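You operate a simulated robot arm through the tools that you are given. There is no shell and no other tool.

You are at the controls of a simulated robot arm. One attempt, no reset.

Task
Wipe the swarf off the black rest, then move the bracket on to it.
Fine: the pad goes back; swing the clamp wide open before lifting the bracket. What is to be rubbed or washed off counts as gone when no trace of it is left.

Only the result counts: the job must be done as asked and must still hold three seconds after the hand-in. Knocking over, shifting, dropping, spilling or breaking anything else fails it.

Robot
A 6-joint arm with a two-finger parallel gripper, fixed in place. Base frame: the origin is on the floor under the middle of its stand, x ahead of it, y to its left, z up; the work surface is at about z = 0.8. Readings come in m, rad, newtons and seconds.
With the tool pointing down near the work surface it reaches from about 0.26 to 0.64 m from the base axis. Its first joint turns from -2.007 to 2.007 rad. Payload 3.43 kg.
The TCP is the grasp point between the finger pads, 0.034 m short of the fingertips. In the tool frame z runs along the fingers and y along their closing line. The gripper opens to 0.128 m. The fingers are 0.024 m wide and 0.012 m thick; the gripper's body (0.048 by 0.13 m) begins 0.096 m behind the TCP.
Orientation is that of the tool frame in the base frame, as [roll, pitch, yaw] about the fixed x, y, z axes, in that order (R = Rz(yaw) Ry(pitch) Rx(roll)). With the fingers straight down and closing along the base's y, the tool's x points along the base's -x, its y along +y and its z along -z.

Tools
- The arm moves only by the tool apply_moves. Its argument "motion" is a list of rows, each a list of 2 entries, a list of its own where there are three numbers: the shift along the base's x, y, z in units of 150 mm (1.0 is 150 mm), then the turn, a rotation vector about the base's x, y, z in units of 120 degrees (1.0 is 120 degrees). In form: [[[dx, dy, dz], [ax, ay, az]], ...]. A call has 1 to 20 rows; each row is the pose to reach, as a shift and turn from the pose commanded when the call began. "jaw" is the finger opening in mm, from 0 to 128, set as the call begins (left out, the last holds). A call with a number of a shift or a turn outside -1 to 1 is refused whole. Rows are played at 5 a second. More than 0.05 m and 0.15 rad between two rows, or a gripper value outside its range, and nothing of the call is played. Where a pose cannot be reached the arm comes as near as it can. A force on the tool above 40 N (or 10 N above the force at the start of the call, whichever is more), or a blocked arm, ends the call early, and 0.2 s more pass. Each finger travels about 0.153 m/s and halts on what it meets, pressing with about 20 N; the grip force reading is that of the motor and also rises with nothing between the fingers. The clock runs only during rows and for 0.2 s after the last one: add rows that repeat a pose to give the fingers time. The reply holds the time, the measured pose of the TCP, the force on the tool along the base axes, the opening and the grip force, in the units named above and with some noise, with the torque about the TCP (base axes, N m) and any sound that the robot's microphone picked up.
- Cameras (640 x 400 px; columns grow to the right, rows downward): "scene" is fixed at [0.2174, -0.5013, 1.4633]; the picture's right is [0.62, -0.78, 0.00], its down [-0.64, -0.51, -0.57] and it looks along [0.45, 0.36, -0.82] (base axes); focal length 239 px, centre (320, 200). "wrist" rides on the gripper at [0.076, -0.011, -0.16] in the tool frame; the picture's right is [0.15, 0.99, 0.00], its down [-0.88, 0.13, -0.46] and it looks along [-0.45, 0.07, 0.89] (tool axes); focal length 234 px, centre (320, 200). There is no depth. A picture from a camera that has moved, and an enlarged one, comes with that camera's place and axes in the base frame and with its lens.
- get_image(camera): a new picture of that camera. No time passes.
- move_column(by): slides the trunk up (or, below 0, down) by that many m; the arm rides with it, the base frame stays. It gives what a move gives, with no picture.
- enlarge(camera, box): a new picture of the part [left, top, right, bottom] of that camera's present view, enlarged. No time passes.
- job_done(): hands the job in; it is judged then, once.

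Nothing tells you positions but the pictures and the camera data. Unless the task says otherwise, let go and move clear before handing in.

The tools are called after "Call:" as a command line: name --argument value ..., lists and objects as JSON in quotes. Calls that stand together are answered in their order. apply_moves: Moves the arm, as the interface text tells. Its arguments: {"type":"object","properties":{"motion":{"type":"array","items":{"type":"array"}},"jaw":{"type":"number"}},"required":["motion"]} The other tools are called the same way: move_column (by) moves the trunk up or down; get_image (camera) takes a picture; enlarge (camera, box) takes an enlarged picture of a part of a camera's view; job_done () hands the job in.

At the start:

```text
time: 0.0
tool_pos: [0.3801, -0.2252, 1.2209]
tool_rot: [-3.141, 0.0, -3.141]
wrist_force: [-0.5, -0.3, 1.2]
torque: [-0.02, 0.01, 0.0]
opening: 0.1277
gripper_force: 0.0
trunk travel left (down, up): [-0.925, 0.065]
```

scene: 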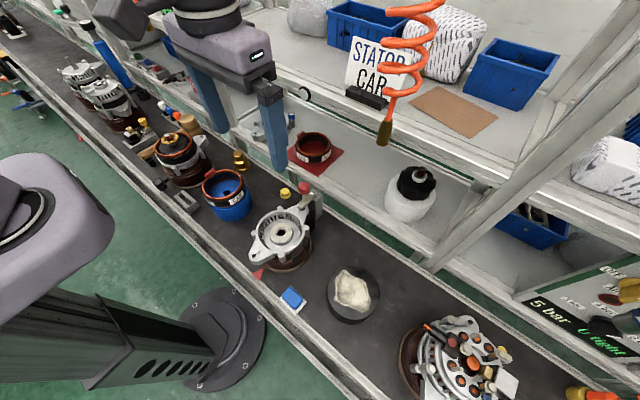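
wrist: 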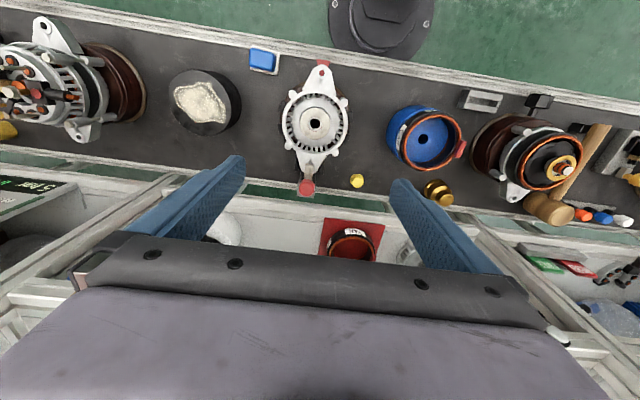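

I see a conveyor-like bench with a black round rest carrying pale swarf, a small blue pad beside it, and a silver alternator bracket held by what seems to be a clamp with a red handle. I'll look closer before moving.

Call:
enlarge --camera "scene" --box '[220, 160, 420, 340]'

Call:
enlarge --camera "wrist" --box '[150, 30, 400, 210]'

Call:
enlarge --camera "scene" --box '[240, 170, 340, 280]'

```text
2.22 times, centred on (320, 250) of scene
camera zoom: at [0.2174, -0.5013, 1.4633], right [0.62, -0.78, 0.0], down [-0.64, -0.51, -0.57], along [0.45, 0.36, -0.82], focal length 530 px, centre (320, 89)
```

zoom: 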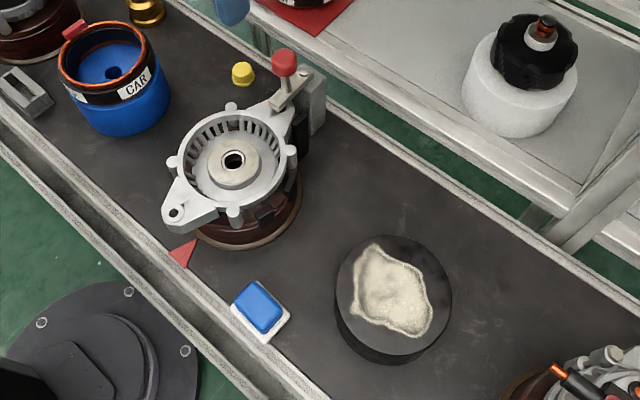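

```text
2.22 times, centred on (275, 120) of wrist
camera zoom: at [0.3049, -0.236, 1.3803], right [-0.15, 0.99, 0.0], down [0.88, 0.13, 0.46], along [0.45, 0.07, -0.89], focal length 520 px, centre (420, 378)
```

zoom: 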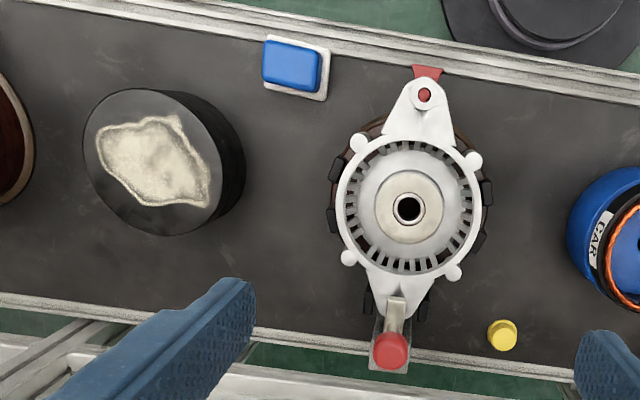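

```text
3.64 times, centred on (290, 225) of scene
camera zoom: at [0.2174, -0.5013, 1.4633], right [0.62, -0.78, 0.0], down [-0.64, -0.51, -0.57], along [0.45, 0.36, -0.82], focal length 868 px, centre (429, 109)
```

zoom: 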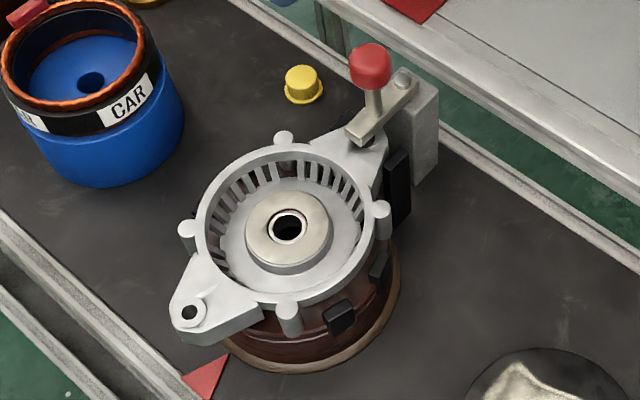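

I see the rest (black disc, top near z≈0.86) at about (0.38, -0.47), the blue/white pad at about (0.286, -0.357), and the clamped bracket centred near (0.385, -0.235). Next I lower the hand for close views of the pad and clamp.

Call:
apply_moves --motion '[[[-0.06, -0.12, -0.16], [0, 0, 0]], [[-0.12, -0.24, -0.32], [0, 0, 0]], [[-0.18, -0.36, -0.48], [0, 0, 0]], [[-0.24, -0.48, -0.64], [0, 0, 0]], [[-0.3, -0.6, -0.8], [0, 0, 0]], [[-0.33, -0.7, -0.93], [0, 0, 0]]]'

Call:
get_image --camera "wrist"

Call:
get_image --camera "scene"

```text
time: 1.4
tool_pos: [0.3341, -0.3298, 1.0807]
tool_rot: [-3.141, 0.0, 3.14]
wrist_force: [-0.2, -0.6, 0.9]
torque: [0.0, 0.01, 0.03]
opening: 0.1281
gripper_force: 0.0
trunk travel left (down, up): [-0.925, 0.065]
```

```text
taken
camera wrist: at [0.2578, -0.3401, 1.2412], right [-0.15, 0.99, 0.0], down [0.88, 0.13, 0.46], along [0.45, 0.07, -0.89], focal length 234 px, centre (320, 200)
```

wrist: 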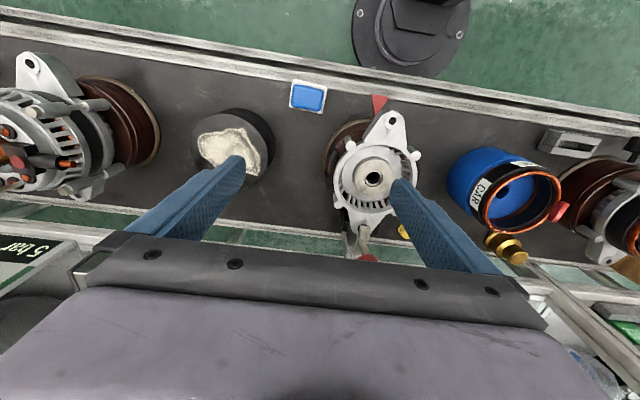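

```text
taken
```

scene: 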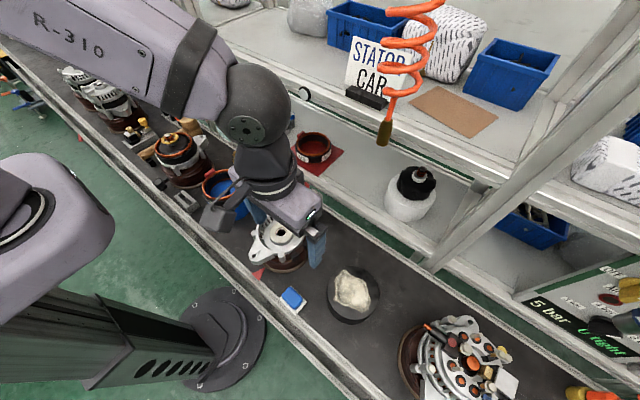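

The pad and bracket are now in the wrist view; I zoom in on the pad, the clamp and the rest.

Call:
enlarge --camera "wrist" --box '[270, 60, 350, 120]'

Call:
enlarge --camera "wrist" --box '[310, 90, 440, 270]'

Call:
enlarge --camera "scene" --box '[270, 275, 320, 320]'

Call:
enlarge --camera "scene" --box '[315, 250, 395, 340]'

```text
6.67 times, centred on (310, 90) of wrist
camera zoom: at [0.2578, -0.3401, 1.2412], right [-0.15, 0.99, 0.0], down [0.88, 0.13, 0.46], along [0.45, 0.07, -0.89], focal length 1561 px, centre (387, 933)
```

zoom: 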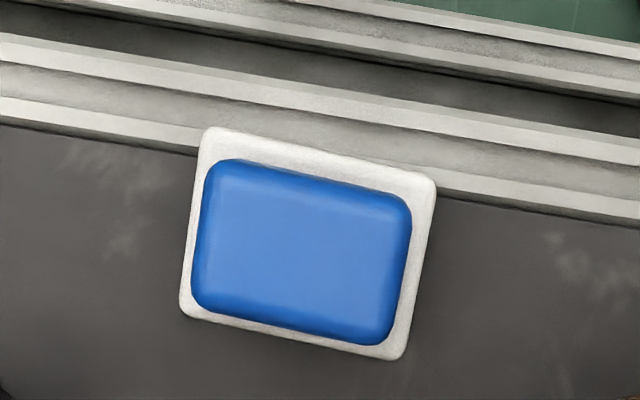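

```text
2.22 times, centred on (375, 180) of wrist
camera zoom: at [0.2578, -0.3401, 1.2412], right [-0.15, 0.99, 0.0], down [0.88, 0.13, 0.46], along [0.45, 0.07, -0.89], focal length 520 px, centre (198, 244)
```

zoom: 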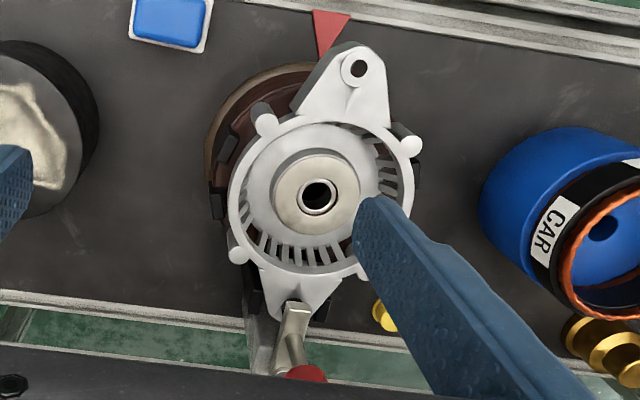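

```text
8.89 times, centred on (295, 298) of scene
camera zoom: at [0.2174, -0.5013, 1.4633], right [0.62, -0.78, 0.0], down [-0.64, -0.51, -0.57], along [0.45, 0.36, -0.82], focal length 2122 px, centre (542, -667)
```

zoom: 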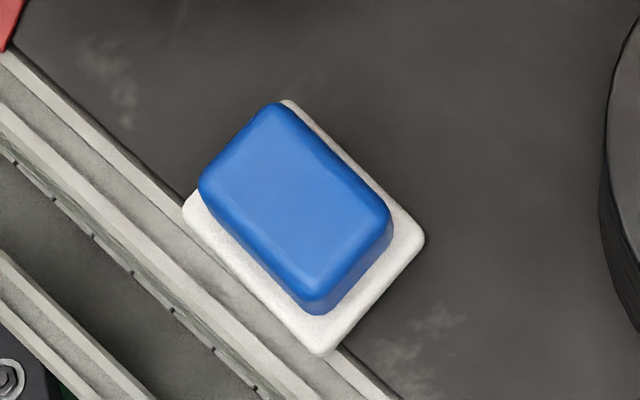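

```text
4.44 times, centred on (355, 295) of scene
camera zoom: at [0.2174, -0.5013, 1.4633], right [0.62, -0.78, 0.0], down [-0.64, -0.51, -0.57], along [0.45, 0.36, -0.82], focal length 1061 px, centre (164, -222)
```

zoom: 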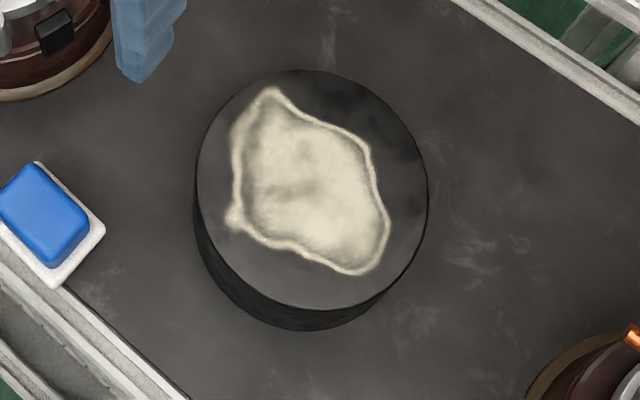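

The pad is a blue block on a white base roughly 58 x 43 mm at (0.287, -0.357), lying on the belt at z≈0.80. Before touching anything I move over the bracket to inspect the clamp closely.

Call:
apply_moves --motion '[[[0.15, 0.14, -0.04], [0, 0, 0]], [[0.3, 0.28, -0.08], [0, 0, 0]], [[0.46, 0.42, -0.12], [0, 0, 0]], [[0.62, 0.56, -0.16], [0, 0, 0]], [[0.773, 0.7, -0.2], [0, 0, 0]]]'

Call:
get_image --camera "wrist"

Call:
enlarge --camera "wrist" --box '[250, 60, 390, 240]'

```text
time: 2.6
tool_pos: [0.4506, -0.2265, 1.051]
tool_rot: [-3.141, 0.0, -3.14]
wrist_force: [0.1, -1.4, -0.2]
torque: [-0.02, 0.02, 0.0]
opening: 0.128
gripper_force: 0.1
trunk travel left (down, up): [-0.925, 0.065]
```

```text
taken
camera wrist: at [0.3747, -0.237, 1.2099], right [-0.15, 0.99, 0.0], down [0.88, 0.13, 0.46], along [0.45, 0.07, -0.89], focal length 234 px, centre (320, 200)
```

wrist: 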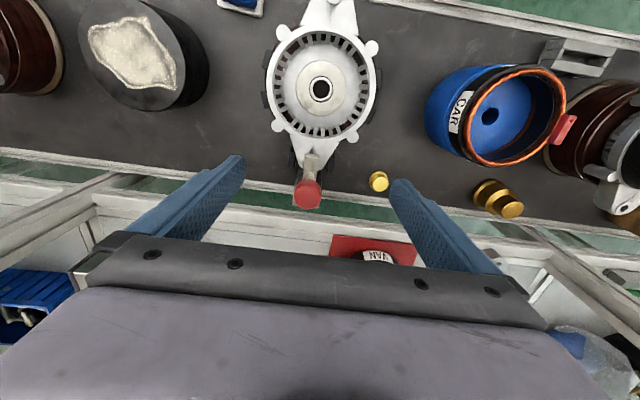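

```text
2.22 times, centred on (320, 150) of wrist
camera zoom: at [0.3747, -0.237, 1.2099], right [-0.15, 0.99, 0.0], down [0.88, 0.13, 0.46], along [0.45, 0.07, -0.89], focal length 520 px, centre (320, 311)
```

zoom: 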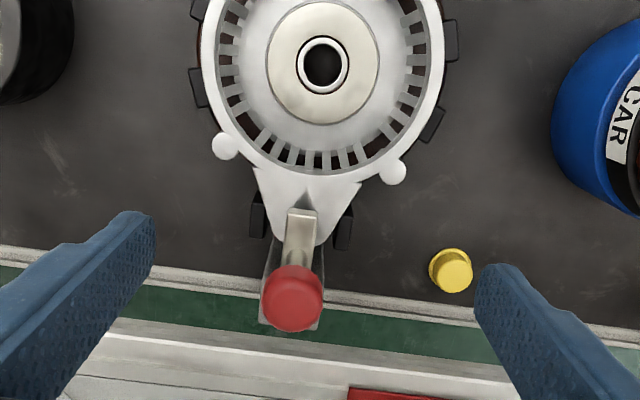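

The clamp's arm runs from a post at x≈0.52 over the bracket's ear, with a red knob at about (0.49, -0.233, 0.977). I take sharper zooms of it from both cameras.

Call:
enlarge --camera "wrist" --box '[280, 130, 360, 220]'

Call:
enlarge --camera "scene" --box '[270, 170, 340, 230]'

Call:
get_image --camera "scene"

```text
4.44 times, centred on (320, 175) of wrist
camera zoom: at [0.3747, -0.237, 1.2099], right [-0.15, 0.99, 0.0], down [0.88, 0.13, 0.46], along [0.45, 0.07, -0.89], focal length 1041 px, centre (320, 311)
```

zoom: 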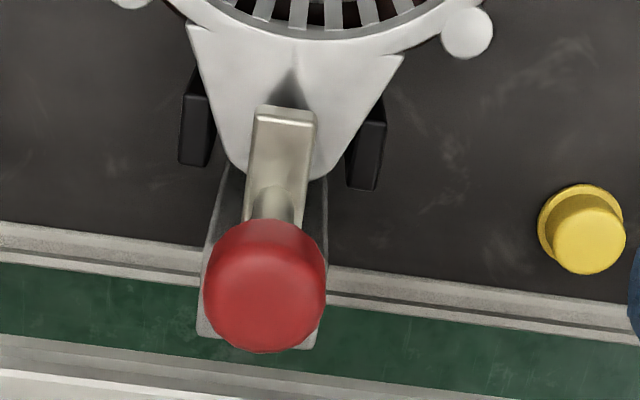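

```text
6.67 times, centred on (305, 200) of scene
camera zoom: at [0.2174, -0.5013, 1.4633], right [0.62, -0.78, 0.0], down [-0.64, -0.51, -0.57], along [0.45, 0.36, -0.82], focal length 1591 px, centre (420, 200)
```

zoom: 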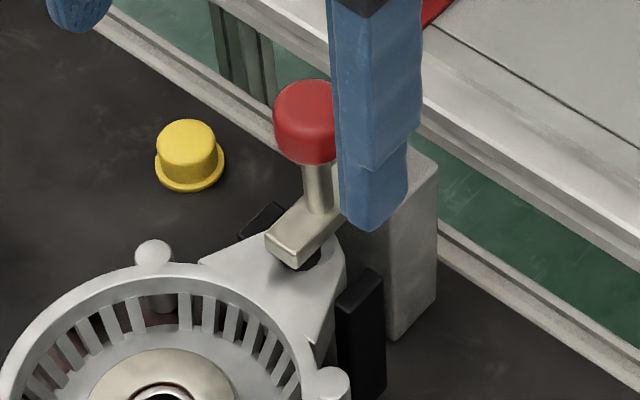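

```text
taken
```

scene: 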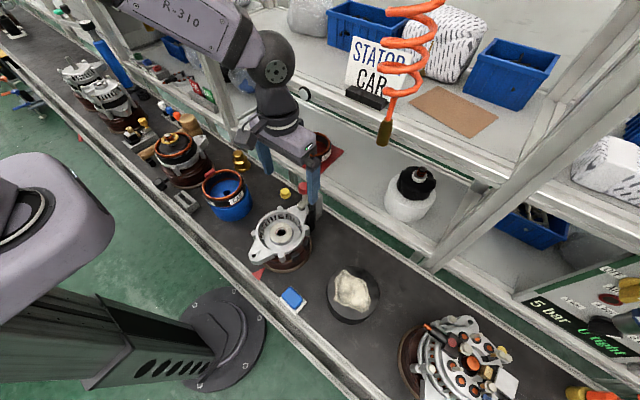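

The clamp looks like an arm pivoting on the post top, and it will be dealt with after the wiping. Now I go above the pad with the jaw partly closed and turned slightly to line up with it.

Call:
apply_moves --motion '[[[-0.18, -0.17, -0.05], [0, 0, 0]], [[-0.36, -0.34, -0.1], [0, 0, 0]], [[-0.54, -0.51, -0.15], [0, 0, 0]], [[-0.72, -0.68, -0.2], [0, 0, -0.015]], [[-0.9, -0.86, -0.3], [0, 0, -0.027]]]' --jaw 80

Call:
get_image --camera "wrist"

```text
time: 3.8
tool_pos: [0.3096, -0.3575, 1.0057]
tool_rot: [-3.141, -0.001, 3.085]
wrist_force: [0.1, -0.8, -0.5]
torque: [0.03, -0.05, -0.01]
opening: 0.08
gripper_force: 0.0
trunk travel left (down, up): [-0.925, 0.065]
```

```text
taken
camera wrist: at [0.2344, -0.3634, 1.1653], right [-0.09, 1.0, 0.0], down [0.89, 0.08, 0.46], along [0.45, 0.04, -0.89], focal length 234 px, centre (320, 200)
```

wrist: 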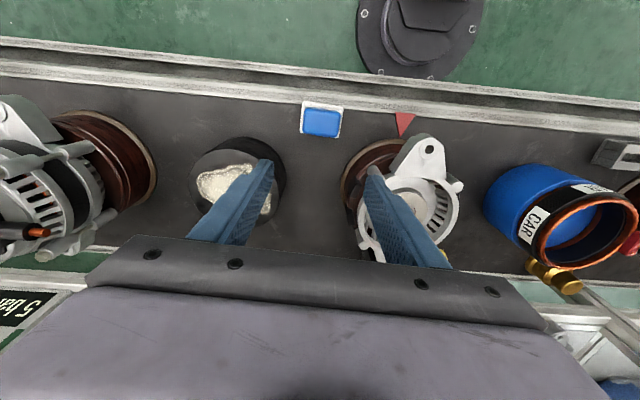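

The pad sits just ahead of the jaw in the picture; I zoom to refine its position, size and angle.

Call:
enlarge --camera "wrist" --box '[280, 80, 360, 150]'

```text
5.71 times, centred on (320, 115) of wrist
camera zoom: at [0.2344, -0.3634, 1.1653], right [-0.09, 1.0, 0.0], down [0.89, 0.08, 0.46], along [0.45, 0.04, -0.89], focal length 1338 px, centre (320, 686)
```

zoom: 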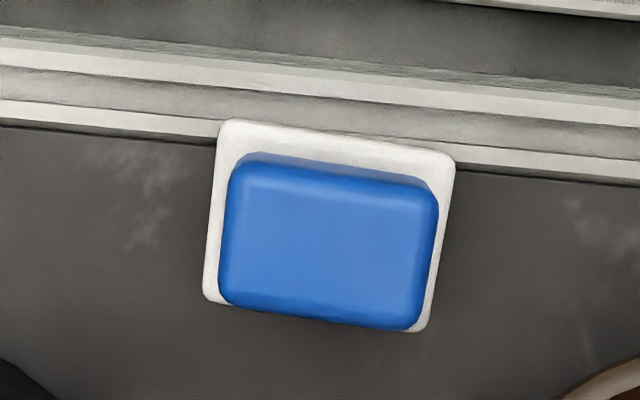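

The pad centre is confirmed at about (0.2865, -0.357) with top near z≈0.836 and the jaw is aligned with it. I lower over it in two steps.

Call:
apply_moves --motion '[[[-0.08, 0.002, -0.15], [0, 0, 0]], [[-0.154, 0.003, -0.3], [0, 0, 0]], [[-0.154, 0.003, -0.45], [0, 0, 0]], [[-0.154, 0.003, -0.6], [0, 0, 0]], [[-0.154, 0.003, -0.705], [0, 0, 0]]]' --jaw 80

Call:
get_image --camera "wrist"

Call:
enlarge --camera "scene" --box '[240, 220, 360, 330]'

```text
time: 5.0
tool_pos: [0.2889, -0.3551, 0.9005]
tool_rot: [-3.141, 0.0, 3.085]
wrist_force: [-0.2, 0.0, 0.0]
torque: [0.01, -0.01, 0.0]
opening: 0.0802
gripper_force: 0.0
trunk travel left (down, up): [-0.925, 0.065]
```

```text
taken
camera wrist: at [0.2114, -0.3606, 1.0602], right [-0.09, 1.0, 0.0], down [0.89, 0.08, 0.46], along [0.45, 0.04, -0.89], focal length 234 px, centre (320, 200)
```

wrist: 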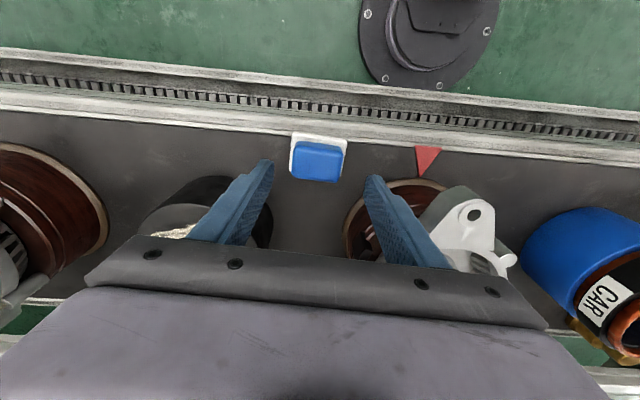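

```text
3.64 times, centred on (300, 275) of scene
camera zoom: at [0.2174, -0.5013, 1.4633], right [0.62, -0.78, 0.0], down [-0.64, -0.51, -0.57], along [0.45, 0.36, -0.82], focal length 868 px, centre (393, -73)
```

zoom: 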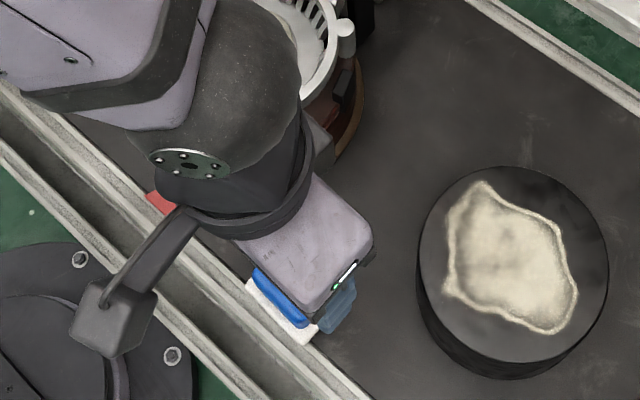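

I'm about 7 cm above the pad; I zoom to work out its offset from the jaw directly in the hand's own frame.

Call:
enlarge --camera "wrist" --box '[270, 120, 370, 200]'

```text
5.00 times, centred on (320, 160) of wrist
camera zoom: at [0.2114, -0.3606, 1.0602], right [-0.09, 1.0, 0.0], down [0.89, 0.08, 0.46], along [0.45, 0.04, -0.89], focal length 1171 px, centre (320, 400)
```

zoom: 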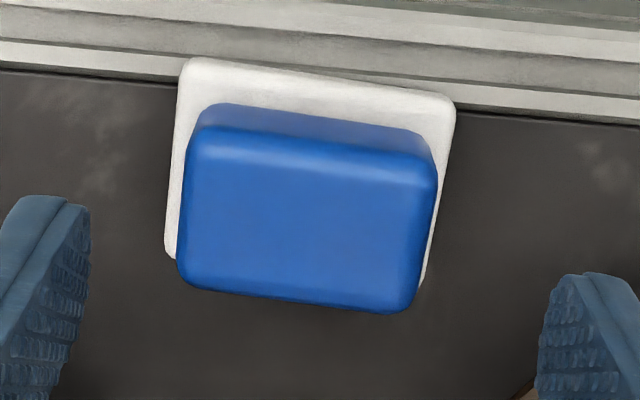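

The pad lies about 1.5 mm back and 2.5 mm right of the jaw centre, well aligned. I descend with that correction to grip the blue block.

Call:
apply_moves --motion '[[[-0.01, -0.017, -0.12], [0, 0, 0]], [[-0.01, -0.017, -0.24], [0, 0, 0]], [[-0.01, -0.017, -0.345], [0, 0, 0]]]' --jaw 80

Call:
get_image --camera "wrist"

```text
time: 5.8
tool_pos: [0.2875, -0.3574, 0.8484]
tool_rot: [3.141, 0.0, 3.084]
wrist_force: [-0.6, 0.0, 1.3]
torque: [0.01, -0.01, -0.02]
opening: 0.0799
gripper_force: 0.1
trunk travel left (down, up): [-0.925, 0.065]
```

```text
taken
camera wrist: at [0.2116, -0.363, 1.0079], right [-0.09, 1.0, 0.0], down [0.89, 0.08, 0.46], along [0.45, 0.04, -0.89], focal length 234 px, centre (320, 200)
```

wrist: 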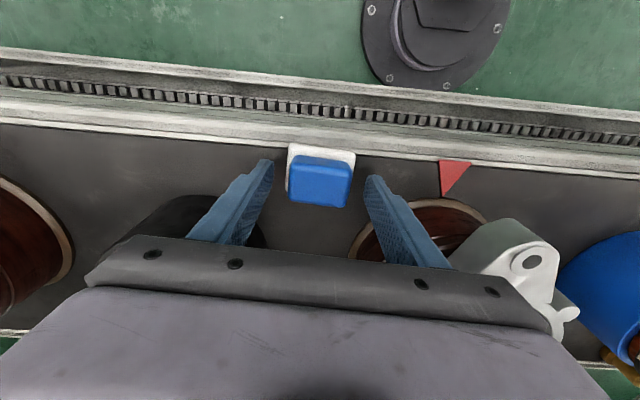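

The fingers straddle the blue block cleanly. I close the jaw.

Call:
apply_moves --motion '[[[0, 0, 0], [0, 0, 0]], [[0, 0, 0], [0, 0, 0]], [[0, 0, 0], [0, 0, 0]]]' --jaw 30

Call:
enlarge --camera "wrist" --box '[240, 120, 400, 240]'

```text
time: 6.6
tool_pos: [0.2883, -0.3563, 0.8493]
tool_rot: [3.141, 0.0, 3.087]
wrist_force: [-0.3, -1.0, -0.5]
torque: [0.01, 0.0, 0.04]
opening: 0.0492
gripper_force: 20.1
trunk travel left (down, up): [-0.925, 0.065]
```

```text
3.33 times, centred on (320, 180) of wrist
camera zoom: at [0.2114, -0.3627, 1.0082], right [-0.09, 1.0, 0.0], down [0.89, 0.08, 0.46], along [0.45, 0.04, -0.89], focal length 781 px, centre (320, 267)
```

zoom: 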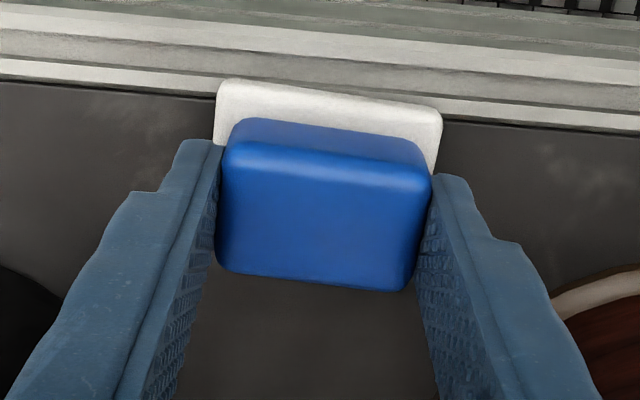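

The jaw has closed on a 49 mm block with 20 N. I lift it to see whether the white base comes along.

Call:
apply_moves --motion '[[[0, 0, 0.1], [0, 0, 0]], [[0, 0, 0.3], [0, 0, 0]], [[0, 0, 0.5], [0, 0, 0]], [[0, 0, 0.7], [0, 0, 0]]]' --jaw 30

Call:
get_image --camera "wrist"

Call:
enlarge --camera "scene" --box '[240, 220, 360, 330]'

```text
time: 7.6
tool_pos: [0.2878, -0.3555, 0.9554]
tool_rot: [3.14, 0.001, 3.087]
wrist_force: [0.6, 0.3, 0.0]
torque: [-0.02, 0.01, 0.03]
opening: 0.0298
gripper_force: 0.2
trunk travel left (down, up): [-0.925, 0.065]
```

```text
taken
camera wrist: at [0.2118, -0.3625, 1.1143], right [-0.09, 1.0, 0.0], down [0.89, 0.08, 0.46], along [0.45, 0.04, -0.89], focal length 234 px, centre (320, 200)
```

wrist: 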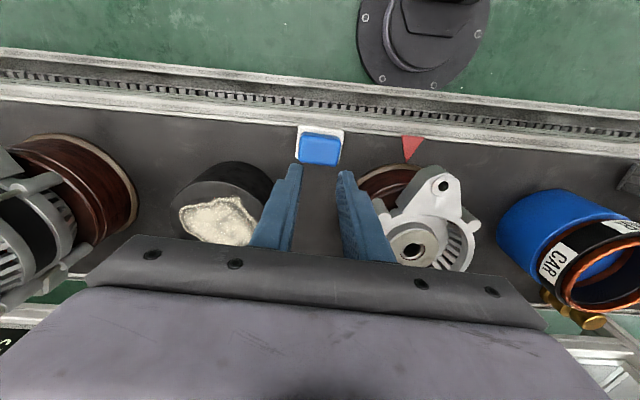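

```text
3.64 times, centred on (300, 275) of scene
camera zoom: at [0.2174, -0.5013, 1.4633], right [0.62, -0.78, 0.0], down [-0.64, -0.51, -0.57], along [0.45, 0.36, -0.82], focal length 868 px, centre (393, -73)
```

zoom: 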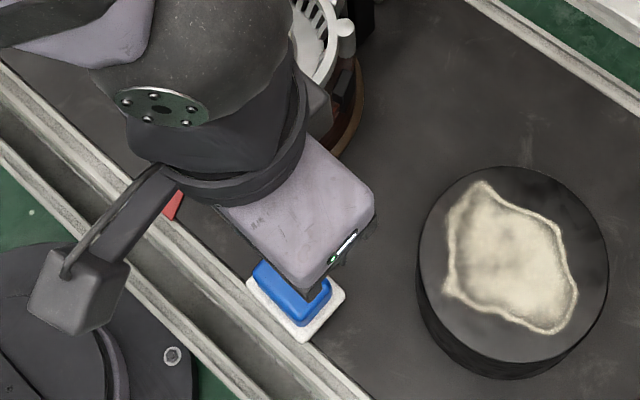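

The jaw slipped off the block during the lift and the pad stayed where it was. I check whether it shifted and why the grip failed.

Call:
enlarge --camera "wrist" --box '[270, 110, 370, 190]'

Call:
enlarge --camera "scene" --box '[270, 275, 320, 320]'

```text
5.00 times, centred on (320, 150) of wrist
camera zoom: at [0.2118, -0.3625, 1.1143], right [-0.09, 1.0, 0.0], down [0.89, 0.08, 0.46], along [0.45, 0.04, -0.89], focal length 1171 px, centre (320, 450)
```

zoom: 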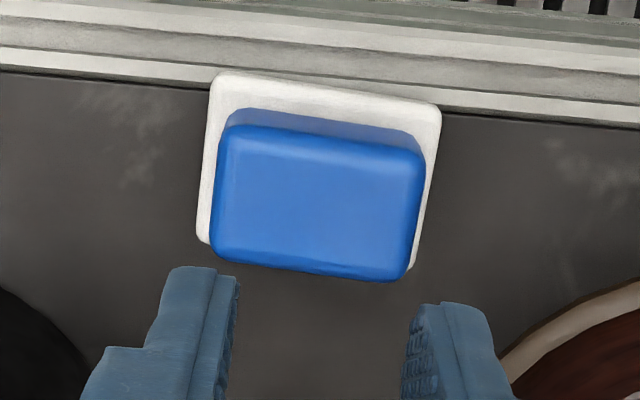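

```text
8.89 times, centred on (295, 298) of scene
camera zoom: at [0.2174, -0.5013, 1.4633], right [0.62, -0.78, 0.0], down [-0.64, -0.51, -0.57], along [0.45, 0.36, -0.82], focal length 2122 px, centre (542, -667)
```

zoom: 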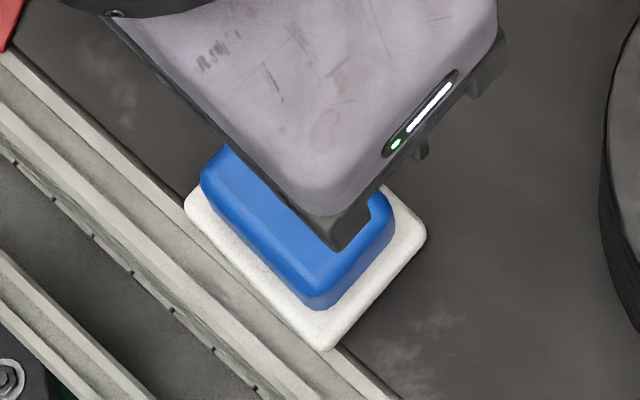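

The pad hasn't visibly moved and is still centred under the jaw. I'll regrip a little deeper and lift slowly, watching the force.

Call:
apply_moves --motion '[[[0, 0, 0], [0, 0, 0]], [[0, 0, -0.2], [0, 0, 0]], [[0, -0.003, -0.4], [0, 0, 0]], [[0.002, -0.006, -0.58], [0, 0, 0]], [[0.002, -0.006, -0.68], [0, 0, 0]], [[0.002, -0.006, -0.725], [0, 0, 0]]]' --jaw 80

Call:
apply_moves --motion '[[[0, 0, 0], [0, 0, 0]], [[0, 0, 0], [0, 0, 0]], [[0, 0, 0], [0, 0, 0]]]' --jaw 20

Call:
apply_moves --motion '[[[0, 0, 0.01], [0, 0, 0]], [[0, 0, 0.02], [0, 0, 0]], [[0, 0, 0.03], [0, 0, 0]]]' --jaw 20

Call:
enlarge --camera "wrist" --box '[240, 120, 400, 240]'

```text
time: 9.0
tool_pos: [0.29, -0.3586, 0.8446]
tool_rot: [3.141, 0.0, 3.087]
wrist_force: [0.9, 0.1, 0.5]
torque: [-0.01, 0.0, -0.03]
opening: 0.08
gripper_force: 0.1
trunk travel left (down, up): [-0.925, 0.065]
```

```text
time: 9.8
tool_pos: [0.2898, -0.3579, 0.8448]
tool_rot: [-3.141, 0.001, 3.085]
wrist_force: [0.5, 0.8, -0.3]
torque: [0.01, -0.02, 0.0]
opening: 0.0592
gripper_force: 20.4
trunk travel left (down, up): [-0.925, 0.065]
```

```text
time: 10.6
tool_pos: [0.2877, -0.3576, 0.8501]
tool_rot: [3.141, 0.0, 3.085]
wrist_force: [0.4, -0.3, -1.0]
torque: [0.0, 0.0, -0.02]
opening: 0.0589
gripper_force: 20.6
trunk travel left (down, up): [-0.925, 0.065]
```

```text
3.33 times, centred on (320, 180) of wrist
camera zoom: at [0.2114, -0.3641, 1.0089], right [-0.09, 1.0, 0.0], down [0.89, 0.08, 0.46], along [0.45, 0.04, -0.89], focal length 781 px, centre (320, 267)
```

zoom: 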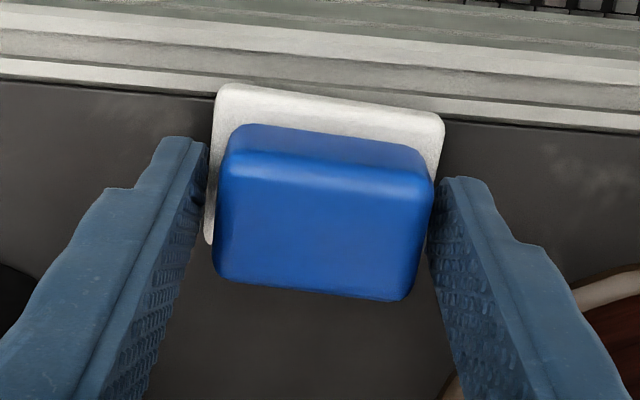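

The deeper grip caught the white base (59 mm) and the pad came up with it, so the base and block look like one piece, but only by a few millimetres. I set it down, open, go 5 mm lower and grip the base properly.

Call:
apply_moves --motion '[[[0, 0, -0.01], [0, 0, 0]], [[0, 0, -0.02], [0, 0, 0]], [[0, 0, -0.03], [0, 0, 0]], [[0, 0, -0.03], [0, 0, 0]]]' --jaw 20

Call:
apply_moves --motion '[[[0, 0, 0], [0, 0, 0]], [[0, 0, 0], [0, 0, 0]], [[0, 0, -0.015], [0, 0, 0]], [[0, 0, -0.033], [0, 0, 0]]]' --jaw 75

Call:
apply_moves --motion '[[[0, 0, 0], [0, 0, 0]], [[0, 0, 0], [0, 0, 0]], [[0, 0, 0], [0, 0, 0]]]' --jaw 20

Call:
enlarge --camera "wrist" --box '[240, 120, 400, 240]'

```text
time: 11.6
tool_pos: [0.2877, -0.3581, 0.8437]
tool_rot: [-3.14, -0.001, 3.086]
wrist_force: [-0.9, -0.4, 0.5]
torque: [0.0, 0.0, 0.02]
opening: 0.0591
gripper_force: 20.7
trunk travel left (down, up): [-0.925, 0.065]
```

```text
time: 12.6
tool_pos: [0.289, -0.3569, 0.8401]
tool_rot: [3.141, 0.0, 3.085]
wrist_force: [0.1, -0.6, 0.2]
torque: [0.0, 0.0, 0.02]
opening: 0.075
gripper_force: 0.0
trunk travel left (down, up): [-0.925, 0.065]
```

```text
time: 13.4
tool_pos: [0.2883, -0.3564, 0.84]
tool_rot: [3.141, -0.001, 3.085]
wrist_force: [0.5, 0.0, -0.2]
torque: [0.02, 0.0, -0.02]
opening: 0.0591
gripper_force: 20.0
trunk travel left (down, up): [-0.925, 0.065]
```

```text
3.33 times, centred on (320, 180) of wrist
camera zoom: at [0.2115, -0.3634, 0.9993], right [-0.09, 1.0, 0.0], down [0.89, 0.08, 0.46], along [0.45, 0.04, -0.89], focal length 781 px, centre (320, 267)
```

zoom: 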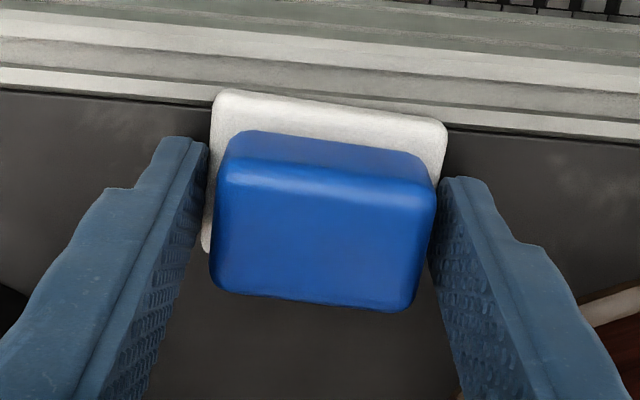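

Now gripping the white base with about 8 mm overlap. I lift slowly.

Call:
apply_moves --motion '[[[0, 0, 0.02], [0, 0, 0]], [[0, 0, 0.05], [0, 0, 0]], [[0, 0, 0.1], [0, 0, 0]], [[0, 0, 0.16], [0, 0, 0]], [[0, 0, 0.24], [0, 0, 0]], [[0, 0, 0.32], [0, 0, 0]], [[0, 0, 0.4], [0, 0, 0]], [[0, 0, 0.5], [0, 0, 0]], [[0, 0, 0.6], [0, 0, 0]]]' --jaw 20

Call:
get_image --camera "wrist"

Call:
enlarge --camera "scene" --box '[240, 220, 360, 330]'

```text
time: 15.4
tool_pos: [0.2889, -0.3567, 0.9294]
tool_rot: [3.14, 0.001, 3.084]
wrist_force: [-0.7, -0.5, -0.4]
torque: [0.01, -0.02, 0.01]
opening: 0.0592
gripper_force: 20.0
trunk travel left (down, up): [-0.925, 0.065]
```

```text
taken
camera wrist: at [0.2115, -0.3631, 1.0888], right [-0.09, 1.0, 0.0], down [0.89, 0.08, 0.46], along [0.45, 0.04, -0.89], focal length 234 px, centre (320, 200)
```

wrist: 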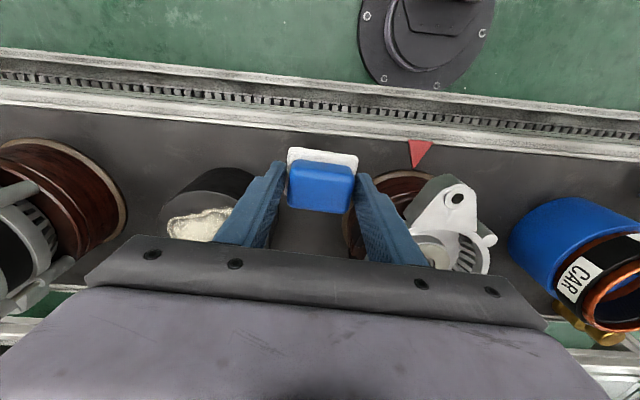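

```text
3.64 times, centred on (300, 275) of scene
camera zoom: at [0.2174, -0.5013, 1.4633], right [0.62, -0.78, 0.0], down [-0.64, -0.51, -0.57], along [0.45, 0.36, -0.82], focal length 868 px, centre (393, -73)
```

zoom: 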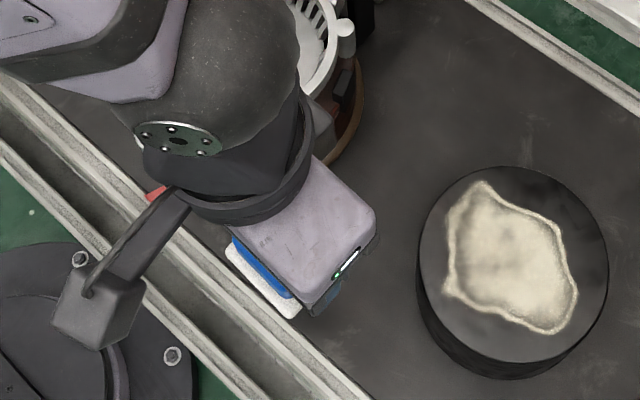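

The whole pad is in hand, with its white underside as the wiping face about 40 mm below the TCP. I carry it over the rest, staying high, and look again.

Call:
apply_moves --motion '[[[0.05, -0.06, 0.1], [0, 0, 0]], [[0.17, -0.2, 0.2], [0, 0, 0]], [[0.29, -0.34, 0.2], [0, 0, 0]], [[0.41, -0.48, 0.2], [0, 0, 0]], [[0.53, -0.62, 0.2], [0, 0, 0]], [[0.6, -0.72, 0.2], [0, 0, 0]], [[0.627, -0.75, 0.2], [0, 0, 0]]]' --jaw 20

Call:
get_image --camera "wrist"

Call:
enlarge --camera "scene" --box '[280, 200, 440, 340]'

```text
time: 17.0
tool_pos: [0.3811, -0.4713, 0.9587]
tool_rot: [-3.139, 0.0, 3.085]
wrist_force: [0.0, 0.5, -0.4]
torque: [-0.01, 0.02, 0.0]
opening: 0.0593
gripper_force: 20.5
trunk travel left (down, up): [-0.925, 0.065]
```

```text
taken
camera wrist: at [0.3055, -0.4781, 1.1179], right [-0.09, 1.0, 0.0], down [0.89, 0.08, 0.46], along [0.45, 0.04, -0.89], focal length 234 px, centre (320, 200)
```

wrist: 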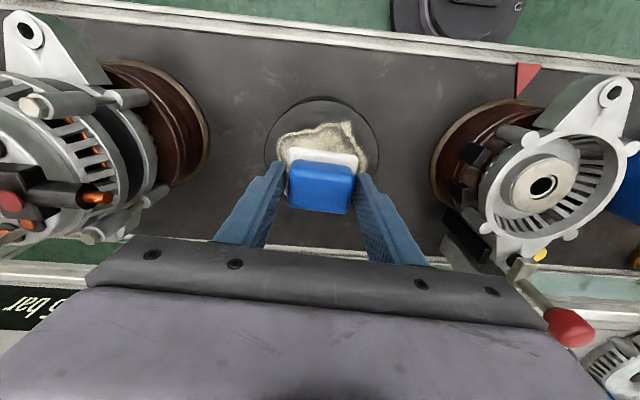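

```text
2.86 times, centred on (360, 270) of scene
camera zoom: at [0.2174, -0.5013, 1.4633], right [0.62, -0.78, 0.0], down [-0.64, -0.51, -0.57], along [0.45, 0.36, -0.82], focal length 682 px, centre (206, 0)
```

zoom: 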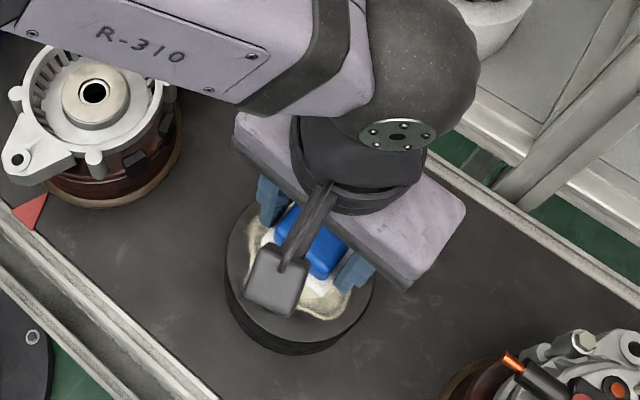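

The pad hovers centred over the swarf with about 5 cm to spare from the neighbouring alternator. I lower towards the rest and then feel for contact in small steps.

Call:
apply_moves --motion '[[[0, 0, -0.1], [0, 0, 0]], [[0, 0, -0.2], [0, 0, 0]], [[0, 0, -0.26], [0, 0, 0]], [[0, 0, -0.29], [0, 0, 0]]]' --jaw 20

Call:
enlarge --camera "wrist" --box '[220, 80, 420, 230]'

```text
time: 18.0
tool_pos: [0.3809, -0.4699, 0.9156]
tool_rot: [3.141, -0.001, 3.087]
wrist_force: [0.3, -0.3, -0.4]
torque: [0.0, 0.0, 0.01]
opening: 0.0589
gripper_force: 20.5
trunk travel left (down, up): [-0.925, 0.065]
```

```text
2.67 times, centred on (320, 155) of wrist
camera zoom: at [0.3048, -0.4767, 1.076], right [-0.09, 1.0, 0.0], down [0.89, 0.08, 0.46], along [0.45, 0.04, -0.89], focal length 624 px, centre (320, 320)
```

zoom: 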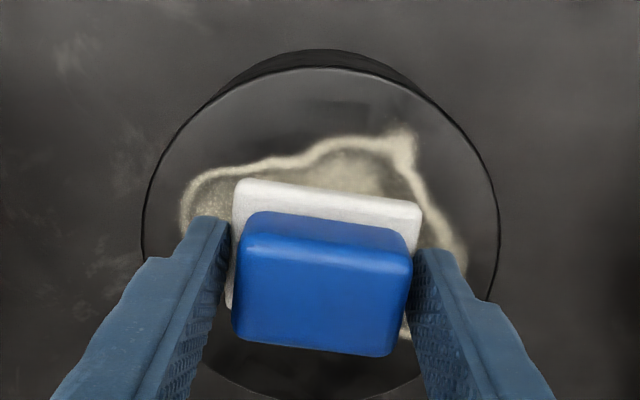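

The pad is just above the rest, centred on it. I feel down in 1 mm steps.

Call:
apply_moves --motion '[[[0, 0, -0.007], [0, 0, 0]], [[0, 0, -0.014], [0, 0, 0]], [[0, 0, -0.021], [0, 0, 0]], [[0, 0, -0.028], [0, 0, 0]]]' --jaw 20

Call:
apply_moves --motion '[[[0, 0, -0.007], [0, 0, 0]], [[0, 0, -0.014], [0, 0, 0]]]' --jaw 20

Call:
enlarge --camera "wrist" --box '[220, 80, 420, 230]'

```text
time: 19.0
tool_pos: [0.3822, -0.4706, 0.9124]
tool_rot: [-3.141, -0.002, 3.085]
wrist_force: [-0.5, 0.4, -0.9]
torque: [0.0, 0.0, -0.01]
opening: 0.0588
gripper_force: 20.0
trunk travel left (down, up): [-0.925, 0.065]
```

```text
time: 19.6
tool_pos: [0.3822, -0.4696, 0.9119]
tool_rot: [-3.14, 0.004, 3.086]
wrist_force: [1.1, -0.5, 4.7]
torque: [0.09, 0.07, -0.05]
opening: 0.0591
gripper_force: 19.6
trunk travel left (down, up): [-0.925, 0.065]
```

```text
2.67 times, centred on (320, 155) of wrist
camera zoom: at [0.3049, -0.4759, 1.071], right [-0.09, 1.0, 0.0], down [0.89, 0.08, 0.46], along [0.46, 0.04, -0.89], focal length 624 px, centre (320, 320)
```

zoom: 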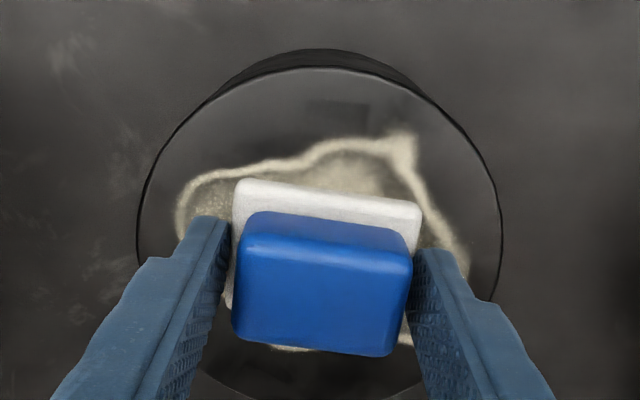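

Contact is felt at about 5 N with the rest's top near z≈0.871. I start gentle raster strokes over the swarf, checking after the first two lines.

Call:
apply_moves --motion '[[[-0.06, 0.07, -0.003], [0, 0, 0]], [[-0.12, 0.14, -0.005], [0, 0, 0]], [[-0.18, 0.2, -0.005], [0, 0, 0]], [[-0.18, 0.12, -0.005], [0, 0, 0]], [[-0.18, 0.04, -0.005], [0, 0, 0]], [[-0.18, -0.04, -0.005], [0, 0, 0]], [[-0.18, -0.11, -0.005], [0, 0, 0]], [[-0.18, -0.17, -0.005], [0, 0, 0]], [[-0.113, -0.17, -0.005], [0, 0, 0]], [[-0.113, -0.1, -0.005], [0, 0, 0]], [[-0.113, -0.03, -0.005], [0, 0, 0]], [[-0.113, 0.05, -0.005], [0, 0, 0]], [[-0.113, 0.13, -0.005], [0, 0, 0]], [[-0.113, 0.2, -0.005], [0, 0, 0]]]' --jaw 20

Call:
get_image --camera "wrist"

Call:
enlarge --camera "scene" --box '[280, 200, 440, 340]'

```text
time: 22.6
tool_pos: [0.3659, -0.4392, 0.9109]
tool_rot: [-3.138, 0.004, 3.086]
wrist_force: [0.9, -4.4, 12.5]
torque: [-0.43, 0.02, 0.05]
opening: 0.0592
gripper_force: 20.5
trunk travel left (down, up): [-0.925, 0.065]
```

```text
taken
camera wrist: at [0.2894, -0.4451, 1.0701], right [-0.09, 1.0, 0.0], down [0.89, 0.08, 0.46], along [0.46, 0.04, -0.89], focal length 234 px, centre (320, 200)
```

wrist: 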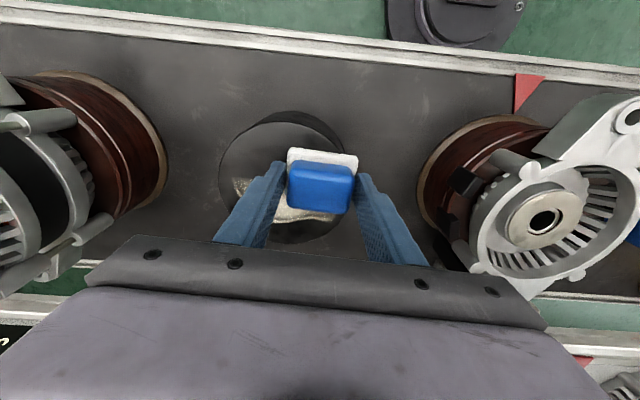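

```text
2.86 times, centred on (360, 270) of scene
camera zoom: at [0.2174, -0.5013, 1.4633], right [0.62, -0.78, 0.0], down [-0.64, -0.51, -0.57], along [0.45, 0.36, -0.82], focal length 682 px, centre (206, 0)
```

zoom: 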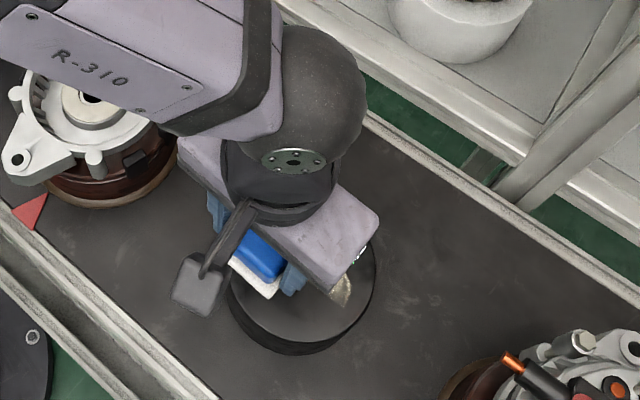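

The wiped part is clean, the rest hasn't moved, and the press is about 12 N. I continue the raster towards larger x.

Call:
apply_moves --motion '[[[0.066, 0, 0], [0, 0, 0]], [[0.066, -0.08, 0], [0, 0, 0]], [[0.066, -0.16, 0], [0, 0, 0]], [[0.066, -0.24, 0], [0, 0, 0]], [[0.066, -0.31, 0], [0, 0, 0]], [[0.066, -0.37, 0], [0, 0, 0]], [[0.133, -0.37, 0], [0, 0, 0]], [[0.133, -0.3, 0], [0, 0, 0]], [[0.133, -0.22, 0], [0, 0, 0]], [[0.133, -0.14, 0], [0, 0, 0]], [[0.133, -0.07, 0], [0, 0, 0]], [[0.133, 0, 0], [0, 0, 0]], [[0.2, 0, 0], [0, 0, 0]], [[0.2, -0.08, 0], [0, 0, 0]], [[0.2, -0.16, 0], [0, 0, 0]], [[0.2, -0.24, 0], [0, 0, 0]], [[0.2, -0.31, 0], [0, 0, 0]], [[0.2, -0.36, 0], [0, 0, 0]]]' --jaw 20

Call:
get_image --camera "wrist"

Call:
enlarge --camera "scene" --box '[280, 200, 440, 340]'

```text
time: 26.4
tool_pos: [0.3947, -0.4928, 0.9112]
tool_rot: [-3.14, 0.001, 3.087]
wrist_force: [0.9, 5.2, 11.0]
torque: [0.22, -0.08, -0.03]
opening: 0.0591
gripper_force: 20.4
trunk travel left (down, up): [-0.925, 0.065]
```

```text
taken
camera wrist: at [0.3178, -0.4986, 1.0696], right [-0.09, 1.0, 0.0], down [0.89, 0.08, 0.46], along [0.46, 0.04, -0.89], focal length 234 px, centre (320, 200)
```

wrist: 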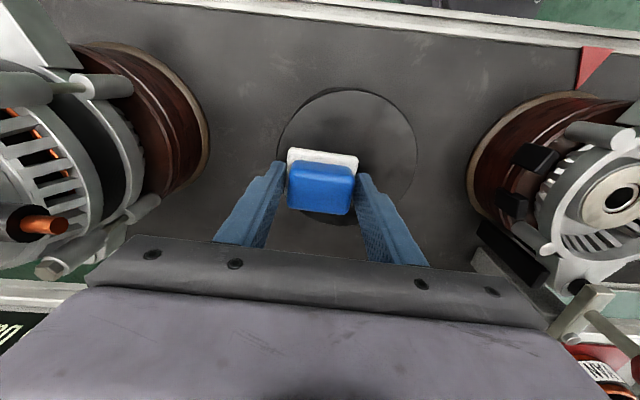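

```text
2.86 times, centred on (360, 270) of scene
camera zoom: at [0.2174, -0.5013, 1.4633], right [0.62, -0.78, 0.0], down [-0.64, -0.51, -0.57], along [0.45, 0.36, -0.82], focal length 682 px, centre (206, 0)
```

zoom: 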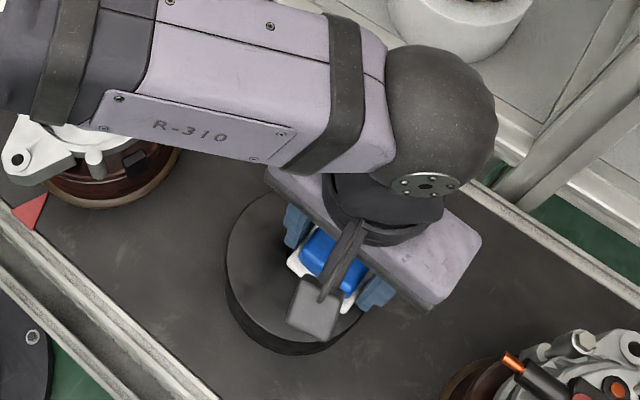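

All of the visible area is clean so far. I do the last strokes along the far side, then lift off to inspect.

Call:
apply_moves --motion '[[[0.03, 0, 0], [0, 0, 0]], [[0.06, 0, 0], [0, 0, 0]], [[0.06, 0.08, 0], [0, 0, 0]], [[0.06, 0.16, 0], [0, 0, 0]], [[0.06, 0.24, 0], [0, 0, 0]], [[0.06, 0.32, 0], [0, 0, 0]], [[0.06, 0.38, 0], [0, 0, 0]], [[0.1, 0.36, 0], [0, 0, 0]], [[0.11, 0.28, 0], [0, 0, 0]], [[0.11, 0.2, 0], [0, 0, 0]], [[0.11, 0.12, 0], [0, 0, 0]], [[0.08, 0.08, 0], [0, 0, 0]], [[0.02, 0.1, 0], [0, 0, 0]], [[0.0, 0.16, 0.02], [0, 0, 0]], [[0.0, 0.18, 0.1], [0, 0, 0]], [[0.0, 0.18, 0.25], [0, 0, 0]], [[0.0, 0.18, 0.45], [0, 0, 0]]]' --jaw 20

Call:
get_image --camera "wrist"

Call:
enlarge --camera "scene" --box '[280, 200, 440, 340]'

```text
time: 30.0
tool_pos: [0.4107, -0.4863, 0.9745]
tool_rot: [3.139, -0.003, 3.085]
wrist_force: [-1.1, -0.2, -0.7]
torque: [-0.02, -0.05, 0.02]
opening: 0.0591
gripper_force: 20.2
out of reach, approached as far as the arm can: row 2, 4, 5, 6, 7, 8, 9, 10, 11, 13, 14, 15, 16, 17
trunk travel left (down, up): [-0.925, 0.065]
```

```text
taken
camera wrist: at [0.3344, -0.4934, 1.1342], right [-0.09, 1.0, 0.0], down [0.89, 0.08, 0.45], along [0.45, 0.04, -0.89], focal length 234 px, centre (320, 200)
```

wrist: 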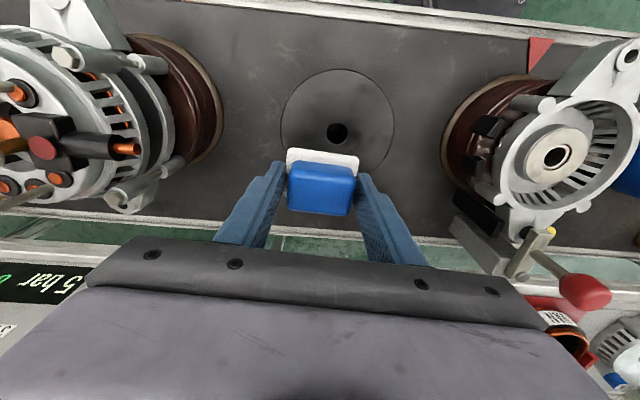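

```text
2.86 times, centred on (360, 270) of scene
camera zoom: at [0.2174, -0.5013, 1.4633], right [0.62, -0.78, 0.0], down [-0.64, -0.51, -0.57], along [0.45, 0.36, -0.82], focal length 682 px, centre (206, 0)
```

zoom: 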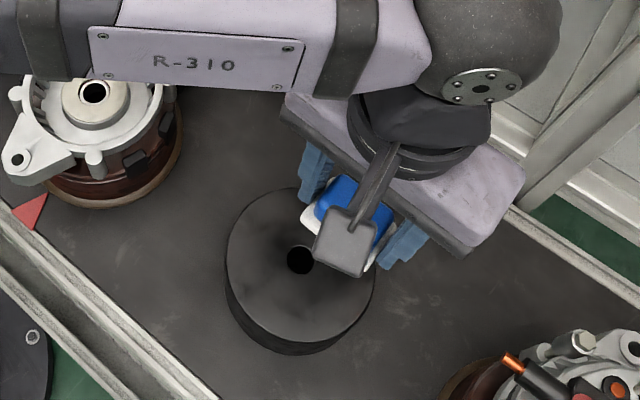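

The rest looks clean and shows a central hole, but the arm ended at its reach limit (0.411, -0.486). I back off towards the base gently and inspect the rest fully.

Call:
apply_moves --motion '[[[-0.05, 0.05, 0.02], [0, 0, 0]], [[-0.1, 0.1, 0.05], [0, 0, 0]], [[-0.2, 0.18, 0.1], [0, 0, 0]], [[-0.3, 0.27, 0.15], [0, 0, 0]]]' --jaw 20

Call:
get_image --camera "wrist"

Call:
enlarge --camera "scene" --box '[280, 200, 440, 340]'

```text
time: 31.0
tool_pos: [0.4026, -0.4925, 0.9902]
tool_rot: [3.14, -0.003, 3.087]
wrist_force: [0.0, -0.6, -1.1]
torque: [0.03, 0.0, -0.06]
opening: 0.059
gripper_force: 20.1
out of reach, approached as far as the arm can: row 1, 2, 3, 4
trunk travel left (down, up): [-0.925, 0.065]
```

```text
taken
camera wrist: at [0.3275, -0.4991, 1.1507], right [-0.09, 1.0, 0.0], down [0.89, 0.08, 0.45], along [0.45, 0.04, -0.89], focal length 234 px, centre (320, 200)
```

wrist: 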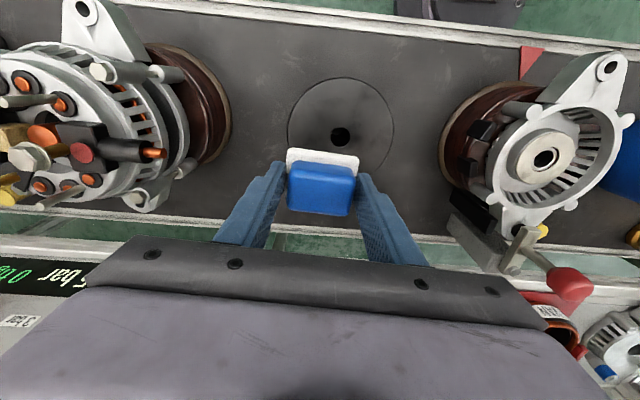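

```text
2.86 times, centred on (360, 270) of scene
camera zoom: at [0.2174, -0.5013, 1.4633], right [0.62, -0.78, 0.0], down [-0.64, -0.51, -0.57], along [0.45, 0.36, -0.82], focal length 682 px, centre (206, 0)
```

zoom: 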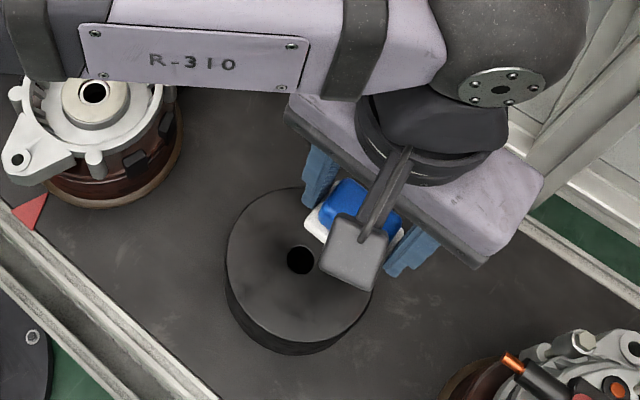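

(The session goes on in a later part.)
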